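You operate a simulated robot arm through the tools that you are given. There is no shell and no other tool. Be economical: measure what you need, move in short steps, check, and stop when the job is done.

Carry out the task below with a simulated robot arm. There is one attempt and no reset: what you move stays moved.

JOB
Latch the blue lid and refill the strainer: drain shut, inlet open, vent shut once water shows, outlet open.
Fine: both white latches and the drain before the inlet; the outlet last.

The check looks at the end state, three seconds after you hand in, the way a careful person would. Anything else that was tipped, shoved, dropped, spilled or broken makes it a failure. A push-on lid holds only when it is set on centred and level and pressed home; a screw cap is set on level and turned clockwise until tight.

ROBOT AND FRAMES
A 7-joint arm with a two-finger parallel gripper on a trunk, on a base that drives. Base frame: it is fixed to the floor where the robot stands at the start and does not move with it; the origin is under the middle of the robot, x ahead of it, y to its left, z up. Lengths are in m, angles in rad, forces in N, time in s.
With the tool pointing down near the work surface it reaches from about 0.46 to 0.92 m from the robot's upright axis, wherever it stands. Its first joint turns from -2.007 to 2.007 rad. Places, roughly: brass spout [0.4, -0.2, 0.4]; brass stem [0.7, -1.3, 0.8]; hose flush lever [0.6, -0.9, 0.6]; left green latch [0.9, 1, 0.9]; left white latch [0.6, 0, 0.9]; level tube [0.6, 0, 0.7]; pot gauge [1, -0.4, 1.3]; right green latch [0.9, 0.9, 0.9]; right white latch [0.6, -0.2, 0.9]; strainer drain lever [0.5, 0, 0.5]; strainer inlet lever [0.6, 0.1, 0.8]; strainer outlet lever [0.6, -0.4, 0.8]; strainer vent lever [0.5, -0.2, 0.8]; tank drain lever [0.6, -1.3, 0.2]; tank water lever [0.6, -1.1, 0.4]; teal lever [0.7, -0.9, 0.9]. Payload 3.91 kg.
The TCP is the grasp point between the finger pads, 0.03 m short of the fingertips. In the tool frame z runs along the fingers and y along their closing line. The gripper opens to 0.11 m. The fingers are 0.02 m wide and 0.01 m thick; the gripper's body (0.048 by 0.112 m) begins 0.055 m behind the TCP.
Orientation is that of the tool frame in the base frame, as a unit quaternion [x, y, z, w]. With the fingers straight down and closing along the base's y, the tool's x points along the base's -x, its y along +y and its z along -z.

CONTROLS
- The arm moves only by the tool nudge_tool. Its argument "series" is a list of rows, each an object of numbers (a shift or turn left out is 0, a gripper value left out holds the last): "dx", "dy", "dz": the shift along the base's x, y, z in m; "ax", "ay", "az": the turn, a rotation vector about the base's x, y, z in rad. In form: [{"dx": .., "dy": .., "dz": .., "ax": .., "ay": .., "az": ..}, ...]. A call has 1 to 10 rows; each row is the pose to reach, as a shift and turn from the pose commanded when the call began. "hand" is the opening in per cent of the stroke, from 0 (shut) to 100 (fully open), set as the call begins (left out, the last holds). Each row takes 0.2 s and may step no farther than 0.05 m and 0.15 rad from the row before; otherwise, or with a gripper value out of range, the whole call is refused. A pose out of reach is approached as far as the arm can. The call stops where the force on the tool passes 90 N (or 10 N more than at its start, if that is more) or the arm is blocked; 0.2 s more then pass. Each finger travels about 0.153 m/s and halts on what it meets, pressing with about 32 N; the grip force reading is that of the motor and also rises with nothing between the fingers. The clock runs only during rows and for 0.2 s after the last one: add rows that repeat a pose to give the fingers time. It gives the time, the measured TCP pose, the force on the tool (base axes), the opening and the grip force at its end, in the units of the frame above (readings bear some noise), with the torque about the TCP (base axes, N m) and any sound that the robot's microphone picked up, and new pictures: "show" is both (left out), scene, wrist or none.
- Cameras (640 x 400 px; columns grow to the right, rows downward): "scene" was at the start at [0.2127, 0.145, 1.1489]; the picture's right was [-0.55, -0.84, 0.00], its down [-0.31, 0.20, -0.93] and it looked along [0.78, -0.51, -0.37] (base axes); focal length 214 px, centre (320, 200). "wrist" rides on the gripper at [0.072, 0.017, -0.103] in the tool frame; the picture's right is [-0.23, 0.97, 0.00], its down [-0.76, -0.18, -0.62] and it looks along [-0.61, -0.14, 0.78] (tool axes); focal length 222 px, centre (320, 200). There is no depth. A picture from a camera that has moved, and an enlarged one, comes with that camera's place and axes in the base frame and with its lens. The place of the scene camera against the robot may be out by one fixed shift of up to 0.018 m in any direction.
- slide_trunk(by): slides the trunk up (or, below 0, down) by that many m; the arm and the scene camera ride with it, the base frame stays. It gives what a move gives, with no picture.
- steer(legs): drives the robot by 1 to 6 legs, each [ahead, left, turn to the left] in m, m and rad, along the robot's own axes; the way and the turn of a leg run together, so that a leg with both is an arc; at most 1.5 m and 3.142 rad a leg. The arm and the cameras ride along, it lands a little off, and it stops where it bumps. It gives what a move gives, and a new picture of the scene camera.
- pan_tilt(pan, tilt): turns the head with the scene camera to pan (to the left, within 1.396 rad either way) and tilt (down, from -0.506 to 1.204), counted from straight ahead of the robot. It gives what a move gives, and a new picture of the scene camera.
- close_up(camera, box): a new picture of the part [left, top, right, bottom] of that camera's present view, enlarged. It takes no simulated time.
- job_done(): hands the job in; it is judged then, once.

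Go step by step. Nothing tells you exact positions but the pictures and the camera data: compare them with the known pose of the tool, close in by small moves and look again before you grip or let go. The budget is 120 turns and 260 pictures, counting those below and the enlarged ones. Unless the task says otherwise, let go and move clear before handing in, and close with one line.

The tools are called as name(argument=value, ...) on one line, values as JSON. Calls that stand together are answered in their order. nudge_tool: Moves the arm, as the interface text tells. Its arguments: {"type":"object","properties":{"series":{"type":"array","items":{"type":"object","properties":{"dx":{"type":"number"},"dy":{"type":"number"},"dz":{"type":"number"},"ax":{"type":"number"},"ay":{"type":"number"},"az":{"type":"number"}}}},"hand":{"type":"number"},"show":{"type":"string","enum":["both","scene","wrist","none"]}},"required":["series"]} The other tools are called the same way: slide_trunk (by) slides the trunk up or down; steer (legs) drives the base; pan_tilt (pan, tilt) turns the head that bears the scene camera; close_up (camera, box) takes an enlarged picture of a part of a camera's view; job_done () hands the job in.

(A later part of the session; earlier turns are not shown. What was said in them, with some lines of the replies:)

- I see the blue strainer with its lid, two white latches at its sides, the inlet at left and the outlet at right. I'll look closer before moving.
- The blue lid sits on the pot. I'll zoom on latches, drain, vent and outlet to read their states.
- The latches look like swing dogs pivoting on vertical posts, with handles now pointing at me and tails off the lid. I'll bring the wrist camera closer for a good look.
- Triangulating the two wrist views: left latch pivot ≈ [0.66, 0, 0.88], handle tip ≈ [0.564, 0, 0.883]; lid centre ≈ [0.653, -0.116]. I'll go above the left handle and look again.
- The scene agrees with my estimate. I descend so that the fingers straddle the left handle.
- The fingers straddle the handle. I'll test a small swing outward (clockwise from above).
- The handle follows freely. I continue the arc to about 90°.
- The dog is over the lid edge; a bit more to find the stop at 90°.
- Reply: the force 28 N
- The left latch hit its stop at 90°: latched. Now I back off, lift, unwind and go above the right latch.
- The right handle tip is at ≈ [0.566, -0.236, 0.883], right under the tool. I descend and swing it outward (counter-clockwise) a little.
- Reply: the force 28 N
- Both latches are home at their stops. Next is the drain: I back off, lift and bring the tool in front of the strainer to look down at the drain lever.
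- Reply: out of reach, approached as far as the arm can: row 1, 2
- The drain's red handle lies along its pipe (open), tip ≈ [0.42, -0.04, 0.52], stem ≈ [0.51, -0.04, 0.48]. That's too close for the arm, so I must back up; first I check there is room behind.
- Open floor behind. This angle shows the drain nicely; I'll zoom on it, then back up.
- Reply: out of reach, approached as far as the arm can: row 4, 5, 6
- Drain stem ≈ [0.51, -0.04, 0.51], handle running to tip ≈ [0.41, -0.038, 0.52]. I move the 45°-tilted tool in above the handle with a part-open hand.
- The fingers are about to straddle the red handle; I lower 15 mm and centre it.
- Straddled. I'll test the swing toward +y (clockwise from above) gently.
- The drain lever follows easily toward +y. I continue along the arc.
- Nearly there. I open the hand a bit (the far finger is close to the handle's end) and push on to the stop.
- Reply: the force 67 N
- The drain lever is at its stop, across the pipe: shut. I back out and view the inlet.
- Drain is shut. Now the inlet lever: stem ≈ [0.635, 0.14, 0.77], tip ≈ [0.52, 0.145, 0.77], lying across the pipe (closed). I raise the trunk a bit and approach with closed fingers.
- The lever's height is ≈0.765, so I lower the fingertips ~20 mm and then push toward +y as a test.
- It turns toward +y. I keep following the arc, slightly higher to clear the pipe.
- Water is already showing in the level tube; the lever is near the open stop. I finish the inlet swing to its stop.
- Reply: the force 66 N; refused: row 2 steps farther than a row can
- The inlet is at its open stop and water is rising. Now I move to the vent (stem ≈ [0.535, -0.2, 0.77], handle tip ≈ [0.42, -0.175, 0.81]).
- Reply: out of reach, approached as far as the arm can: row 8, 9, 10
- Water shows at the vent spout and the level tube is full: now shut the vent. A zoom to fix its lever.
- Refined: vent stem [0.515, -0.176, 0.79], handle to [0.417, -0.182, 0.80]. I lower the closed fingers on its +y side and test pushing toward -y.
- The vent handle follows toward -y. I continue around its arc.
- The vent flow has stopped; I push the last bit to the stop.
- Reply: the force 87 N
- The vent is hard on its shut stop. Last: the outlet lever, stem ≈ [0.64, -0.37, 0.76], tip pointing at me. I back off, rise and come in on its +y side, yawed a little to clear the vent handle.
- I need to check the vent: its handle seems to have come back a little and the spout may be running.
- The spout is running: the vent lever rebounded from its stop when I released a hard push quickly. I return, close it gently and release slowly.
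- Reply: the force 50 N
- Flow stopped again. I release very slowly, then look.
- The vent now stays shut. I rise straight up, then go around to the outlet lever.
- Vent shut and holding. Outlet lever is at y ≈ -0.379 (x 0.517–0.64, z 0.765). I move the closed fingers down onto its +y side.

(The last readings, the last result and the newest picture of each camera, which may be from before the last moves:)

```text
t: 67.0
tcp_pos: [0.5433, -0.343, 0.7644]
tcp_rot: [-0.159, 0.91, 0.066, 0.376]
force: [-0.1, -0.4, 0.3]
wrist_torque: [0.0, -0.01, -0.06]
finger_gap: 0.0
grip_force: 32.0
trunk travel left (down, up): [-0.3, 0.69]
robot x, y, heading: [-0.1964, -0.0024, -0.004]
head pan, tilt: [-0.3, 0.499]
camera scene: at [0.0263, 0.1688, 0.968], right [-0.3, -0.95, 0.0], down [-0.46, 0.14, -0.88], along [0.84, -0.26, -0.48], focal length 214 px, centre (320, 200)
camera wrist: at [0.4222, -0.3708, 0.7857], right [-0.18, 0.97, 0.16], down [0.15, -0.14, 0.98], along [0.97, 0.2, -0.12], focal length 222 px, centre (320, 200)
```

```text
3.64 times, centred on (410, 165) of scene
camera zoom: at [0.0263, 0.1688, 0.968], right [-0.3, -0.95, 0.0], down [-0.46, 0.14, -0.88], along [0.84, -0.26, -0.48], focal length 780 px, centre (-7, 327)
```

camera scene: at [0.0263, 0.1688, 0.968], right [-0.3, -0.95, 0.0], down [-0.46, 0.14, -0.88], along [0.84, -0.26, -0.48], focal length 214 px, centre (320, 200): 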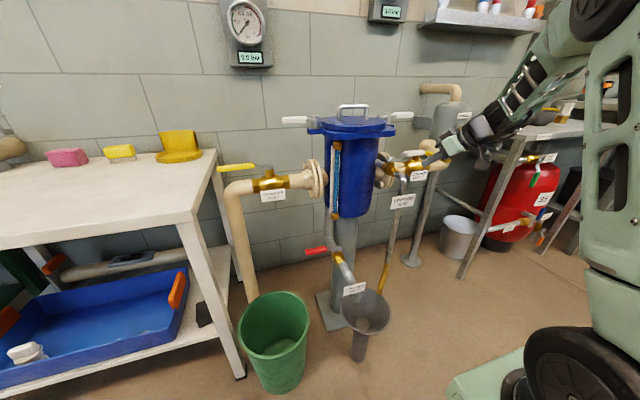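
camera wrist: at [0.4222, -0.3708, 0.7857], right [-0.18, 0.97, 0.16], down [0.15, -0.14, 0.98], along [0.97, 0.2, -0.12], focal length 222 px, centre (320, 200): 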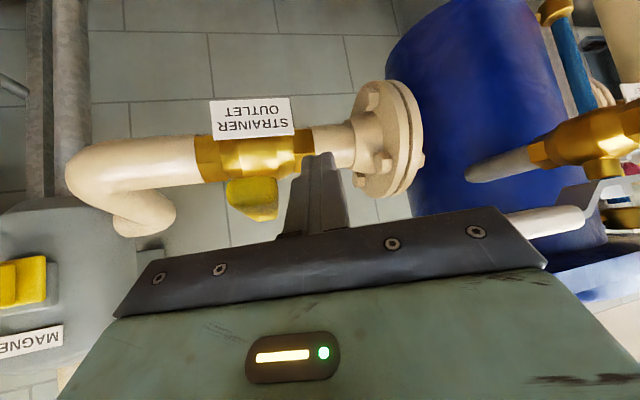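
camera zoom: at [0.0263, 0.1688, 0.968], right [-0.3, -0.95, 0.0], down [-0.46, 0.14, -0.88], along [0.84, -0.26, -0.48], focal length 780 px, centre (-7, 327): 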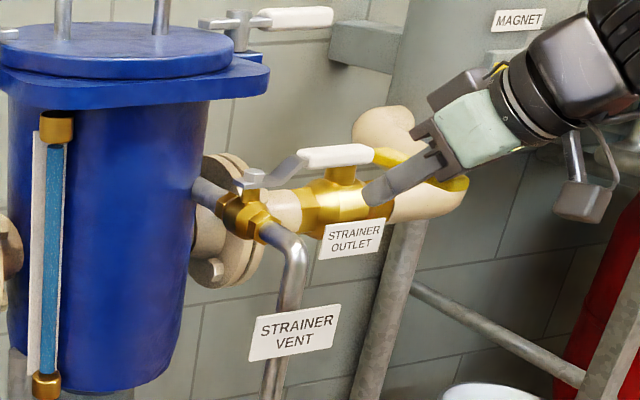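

nudge_tool(series=[{"dx": 0.003, "dy": -0.015}, {"dx": 0.003, "dy": -0.025}, {"dx": 0.004, "dy": -0.034}, {"dx": 0.004, "dy": -0.042}], show="wrist")

close_up(camera="wrist", box=[160, 60, 480, 230])

```text
t: 68.0
tcp_pos: [0.5478, -0.3876, 0.7647]
tcp_rot: [-0.16, 0.91, 0.068, 0.377]
force: [-0.4, 0.3, 0.6]
wrist_torque: [0.0, 0.01, 0.03]
finger_gap: 0.0
grip_force: 31.9
trunk travel left (down, up): [-0.3, 0.69]
robot x, y, heading: [-0.1952, 0.0016, -0.003]
head pan, tilt: [-0.3, 0.499]
camera wrist: at [0.4253, -0.4147, 0.7862], right [-0.18, 0.97, 0.16], down [0.15, -0.14, 0.98], along [0.97, 0.2, -0.12], focal length 222 px, centre (320, 200)
```

wrist: 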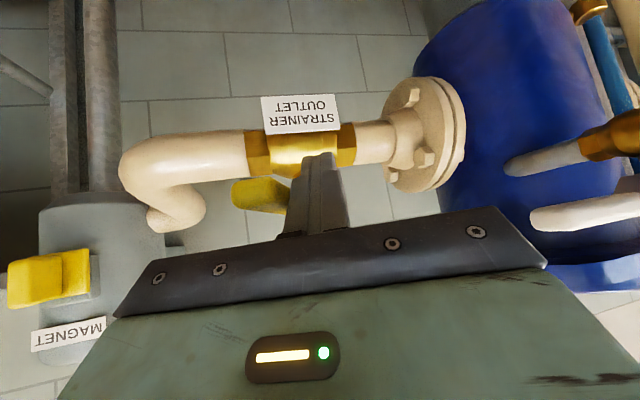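

```text
2.00 times, centred on (320, 145) of wrist
camera zoom: at [0.4253, -0.4147, 0.7862], right [-0.18, 0.97, 0.16], down [0.15, -0.14, 0.98], along [0.97, 0.2, -0.12], focal length 444 px, centre (320, 310)
```

zoom: 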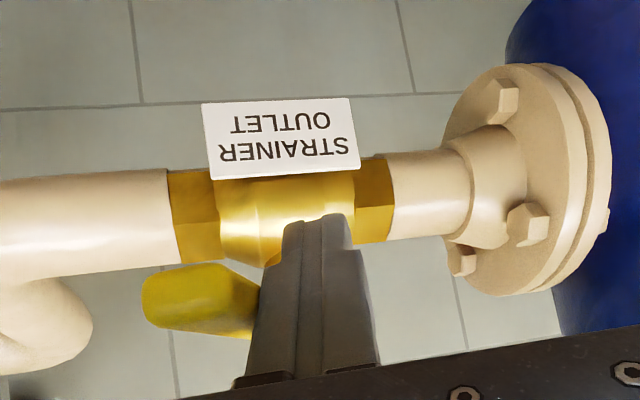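

It turns. I continue around, slightly higher to clear the pipe, then ease onto the stop.

nudge_tool(series=[{"dx": 0.002, "dy": -0.012, "dz": 0.003}, {"dx": 0.005, "dy": -0.024, "dz": 0.006}, {"dx": 0.011, "dy": -0.036, "dz": 0.008}, {"dx": 0.019, "dy": -0.048, "dz": 0.009}, {"dx": 0.028, "dy": -0.058, "dz": 0.009}, {"dx": 0.039, "dy": -0.067, "dz": 0.009}, {"dx": 0.051, "dy": -0.074, "dz": 0.009}], show="wrist")

close_up(camera="wrist", box=[160, 60, 480, 230])

```text
t: 69.6
tcp_pos: [0.5977, -0.4608, 0.774]
tcp_rot: [-0.159, 0.91, 0.066, 0.377]
force: [-0.3, 0.3, -1.3]
wrist_torque: [-0.03, 0.02, -0.03]
finger_gap: 0.0
grip_force: 31.5
trunk travel left (down, up): [-0.3, 0.69]
robot x, y, heading: [-0.1979, -0.0006, 0.0]
head pan, tilt: [-0.3, 0.499]
camera wrist: at [0.4747, -0.4883, 0.7949], right [-0.18, 0.97, 0.16], down [0.15, -0.14, 0.98], along [0.97, 0.2, -0.12], focal length 222 px, centre (320, 200)
```

wrist: 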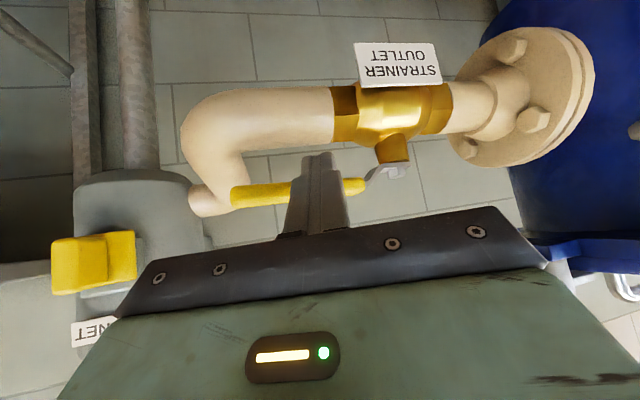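

```text
2.00 times, centred on (320, 145) of wrist
camera zoom: at [0.4747, -0.4883, 0.7949], right [-0.18, 0.97, 0.16], down [0.15, -0.14, 0.98], along [0.97, 0.2, -0.12], focal length 444 px, centre (320, 310)
```

zoom: 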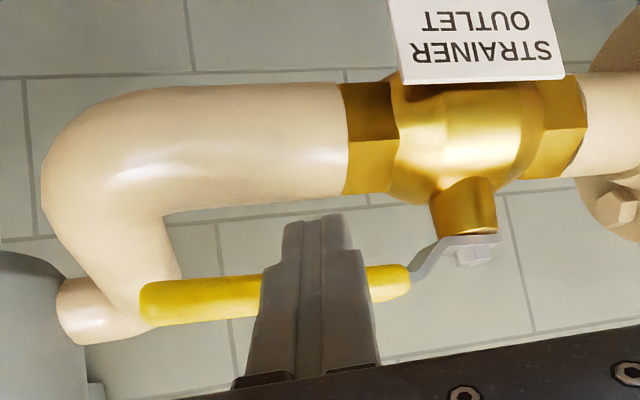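

nudge_tool(series=[{"dx": 0.005, "dy": -0.002}, {"dx": 0.01, "dy": -0.003}, {"dx": 0.014, "dy": -0.003}, {"dx": 0.018, "dy": -0.003}, {"dx": 0.021, "dy": -0.003}], show="none")

```text
t: 70.8
tcp_pos: [0.6168, -0.4641, 0.774]
tcp_rot: [-0.16, 0.911, 0.069, 0.375]
force: [-31.3, 9.1, -1.4]
wrist_torque: [0.09, 0.38, 0.21]
finger_gap: 0.0
grip_force: 32.2
trunk travel left (down, up): [-0.3, 0.69]
robot x, y, heading: [-0.1977, -0.0019, -0.001]
head pan, tilt: [-0.3, 0.499]
```

The outlet is on its stop (31 N). I release slowly and check.

nudge_tool(series=[{"dx": -0.0015}, {"dx": -0.003}, {"dx": -0.0045}, {"dx": -0.006}, {"dx": -0.008}, {"dx": -0.012}, {"dx": -0.02}, {"dx": -0.035}, {"dx": -0.06}, {"dx": -0.1, "dz": 0.02}], show="wrist")

nudge_tool(series=[{"dx": -0.03, "dz": 0.02}, {"dx": -0.05, "dz": 0.05}, {"dx": -0.06, "dz": 0.08}, {"dx": -0.06, "dz": 0.12}])

close_up(camera="scene", box=[200, 90, 360, 210])

close_up(camera="scene", box=[320, 90, 480, 320])

```text
t: 73.0
tcp_pos: [0.518, -0.463, 0.7925]
tcp_rot: [-0.161, 0.91, 0.068, 0.377]
force: [0.3, 0.5, -0.1]
wrist_torque: [0.01, -0.01, 0.0]
finger_gap: 0.0001
grip_force: 32.2
trunk travel left (down, up): [-0.3, 0.69]
robot x, y, heading: [-0.1967, -0.0003, -0.004]
head pan, tilt: [-0.3, 0.499]
camera wrist: at [0.3956, -0.491, 0.813], right [-0.18, 0.97, 0.16], down [0.15, -0.14, 0.98], along [0.97, 0.2, -0.12], focal length 222 px, centre (320, 200)
```

wrist: 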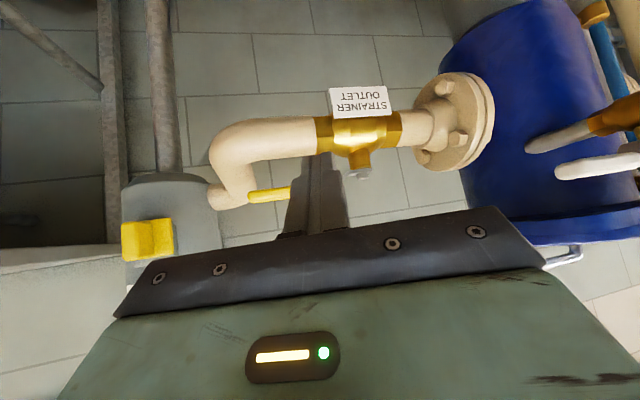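

```text
t: 74.0
tcp_pos: [0.4589, -0.4644, 0.9136]
tcp_rot: [-0.16, 0.91, 0.068, 0.377]
force: [0.1, -0.2, -0.8]
wrist_torque: [-0.01, 0.02, 0.04]
finger_gap: 0.0002
grip_force: 32.3
trunk travel left (down, up): [-0.3, 0.69]
robot x, y, heading: [-0.1949, 0.0012, -0.002]
head pan, tilt: [-0.3, 0.499]
camera scene: at [0.0264, 0.1687, 0.9679], right [-0.3, -0.95, 0.0], down [-0.46, 0.14, -0.88], along [0.84, -0.26, -0.48], focal length 214 px, centre (320, 200)
camera wrist: at [0.3374, -0.4918, 0.9345], right [-0.18, 0.97, 0.16], down [0.15, -0.14, 0.98], along [0.97, 0.2, -0.12], focal length 222 px, centre (320, 200)
```

scene: 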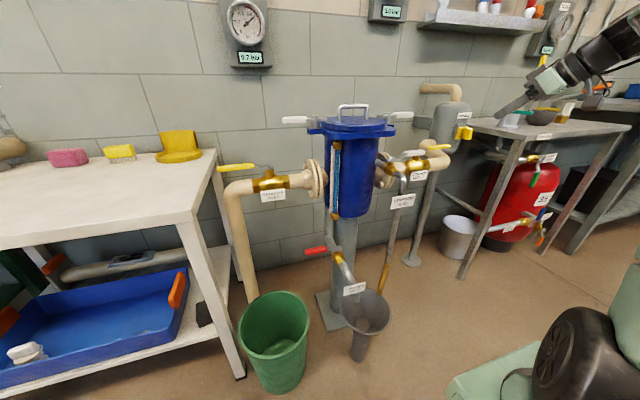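
wrist: 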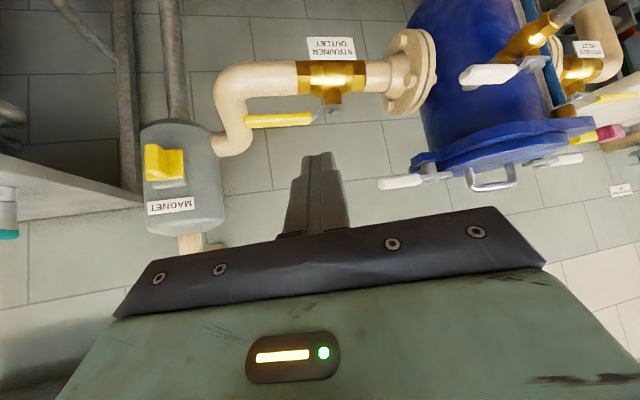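

```text
3.33 times, centred on (280, 150) of scene
camera zoom: at [0.0264, 0.1687, 0.9679], right [-0.3, -0.95, 0.0], down [-0.46, 0.14, -0.88], along [0.84, -0.26, -0.48], focal length 715 px, centre (453, 367)
```

zoom: 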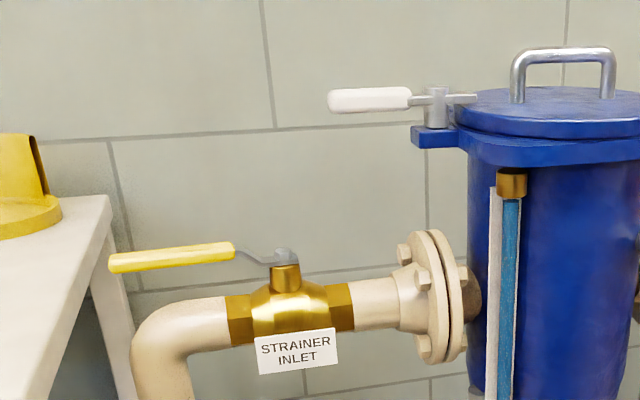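

```text
1.74 times, centred on (400, 205) of scene
camera zoom: at [0.0264, 0.1687, 0.9679], right [-0.3, -0.95, 0.0], down [-0.46, 0.14, -0.88], along [0.84, -0.26, -0.48], focal length 373 px, centre (181, 191)
```

zoom: 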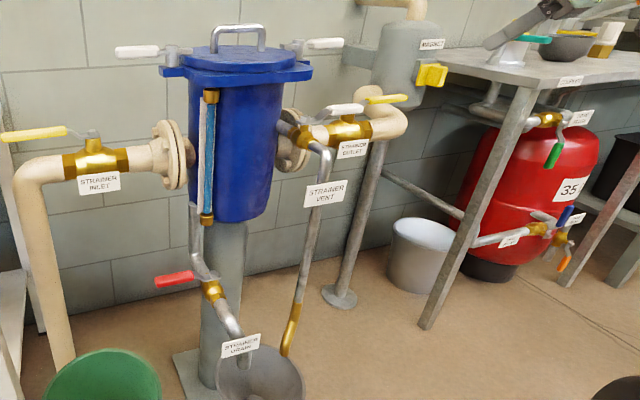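

All levers appear set. I check the vent handle and DIFF gauge.

close_up(camera="wrist", box=[360, 0, 640, 200])

close_up(camera="scene", box=[210, 0, 300, 70])

```text
2.00 times, centred on (500, 100) of wrist
camera zoom: at [0.3374, -0.4918, 0.9345], right [-0.18, 0.97, 0.16], down [0.15, -0.14, 0.98], along [0.97, 0.2, -0.12], focal length 444 px, centre (-40, 400)
```

zoom: 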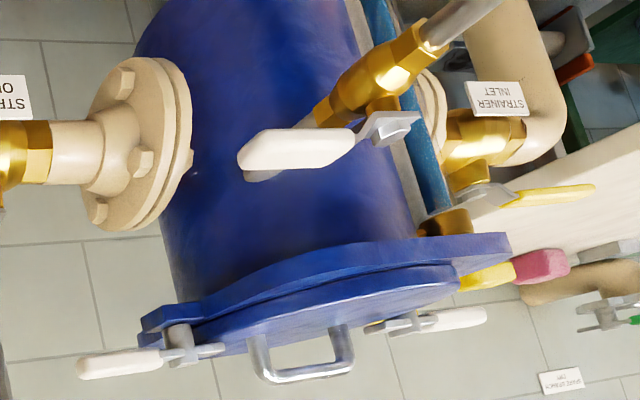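

```text
5.71 times, centred on (255, 35) of scene
camera zoom: at [0.0264, 0.1687, 0.9679], right [-0.3, -0.95, 0.0], down [-0.46, 0.14, -0.88], along [0.84, -0.26, -0.48], focal length 1226 px, centre (691, 1143)
```

zoom: 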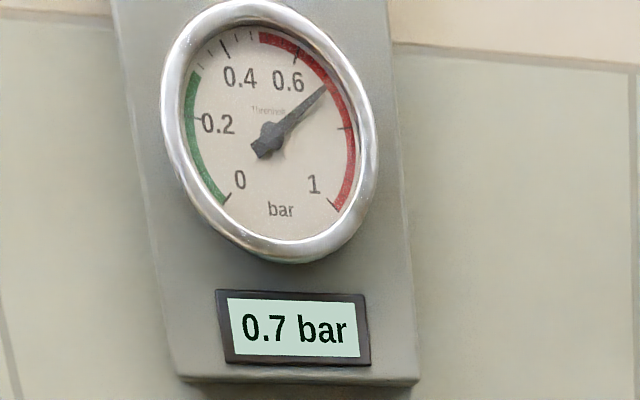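

Vent handle is still across (shut), latches on, tube full. The DIFF gauge reads 0.7 bar; I check whether it settles and whether anything drips.

pan_tilt(pan=-0.45, tilt=0.3)

close_up(camera="scene", box=[180, 0, 340, 110])

close_up(camera="scene", box=[240, 130, 440, 340])

```text
t: 74.8
tcp_pos: [0.46, -0.4643, 0.9125]
tcp_rot: [-0.16, 0.91, 0.067, 0.377]
force: [-0.3, 0.0, -0.9]
wrist_torque: [-0.03, -0.03, 0.01]
finger_gap: 0.0
grip_force: 31.9
trunk travel left (down, up): [-0.3, 0.69]
robot x, y, heading: [-0.1939, 0.0013, -0.003]
head pan, tilt: [-0.45, 0.3]
camera scene: at [0.0235, 0.1551, 0.9863], right [-0.44, -0.9, 0.0], down [-0.27, 0.13, -0.96], along [0.86, -0.42, -0.3], focal length 214 px, centre (320, 200)
```

scene: 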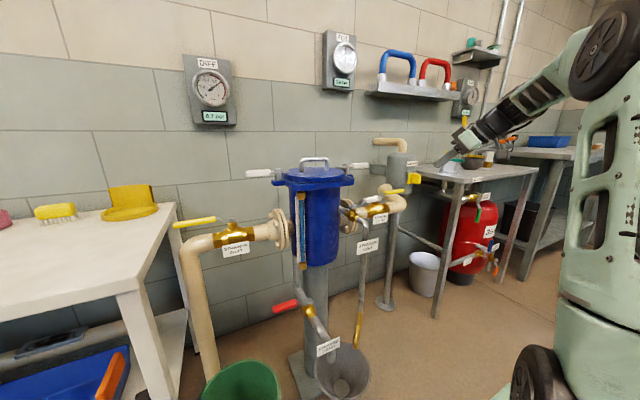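

```text
3.64 times, centred on (260, 55) of scene
camera zoom: at [0.0235, 0.1551, 0.9863], right [-0.44, -0.9, 0.0], down [-0.27, 0.13, -0.96], along [0.86, -0.42, -0.3], focal length 780 px, centre (538, 727)
```

zoom: 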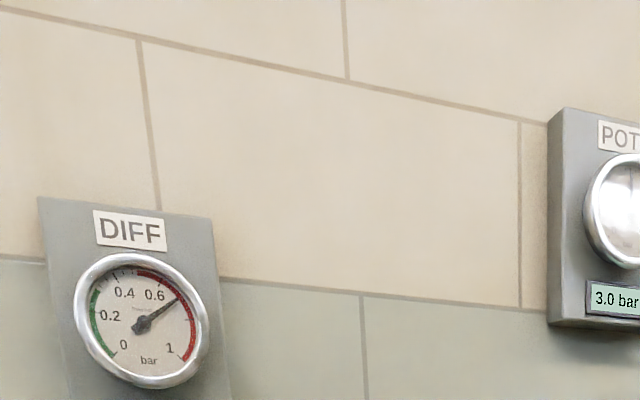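

```text
1.90 times, centred on (340, 235) of scene
camera zoom: at [0.0235, 0.1551, 0.9863], right [-0.44, -0.9, 0.0], down [-0.27, 0.13, -0.96], along [0.86, -0.42, -0.3], focal length 408 px, centre (282, 133)
```

zoom: 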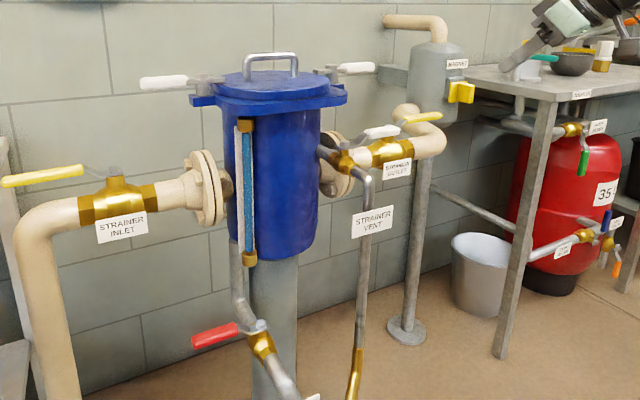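

The lid is latched on both sides, the drain is shut, the inlet and outlet are open, and the vent is shut with no flow. The tool is clear, so I hand in.

job_done()

```text
The job is handed in.
```

The blue lid is latched and the strainer is refilled in the order you gave; I handed in with the arm clear. The vent rebounded open after I first shut it, so I shut it again before opening the outlet. With flow on, the DIFF gauge reads 0.7 bar, in its red zone, which may mean a dirty screen.
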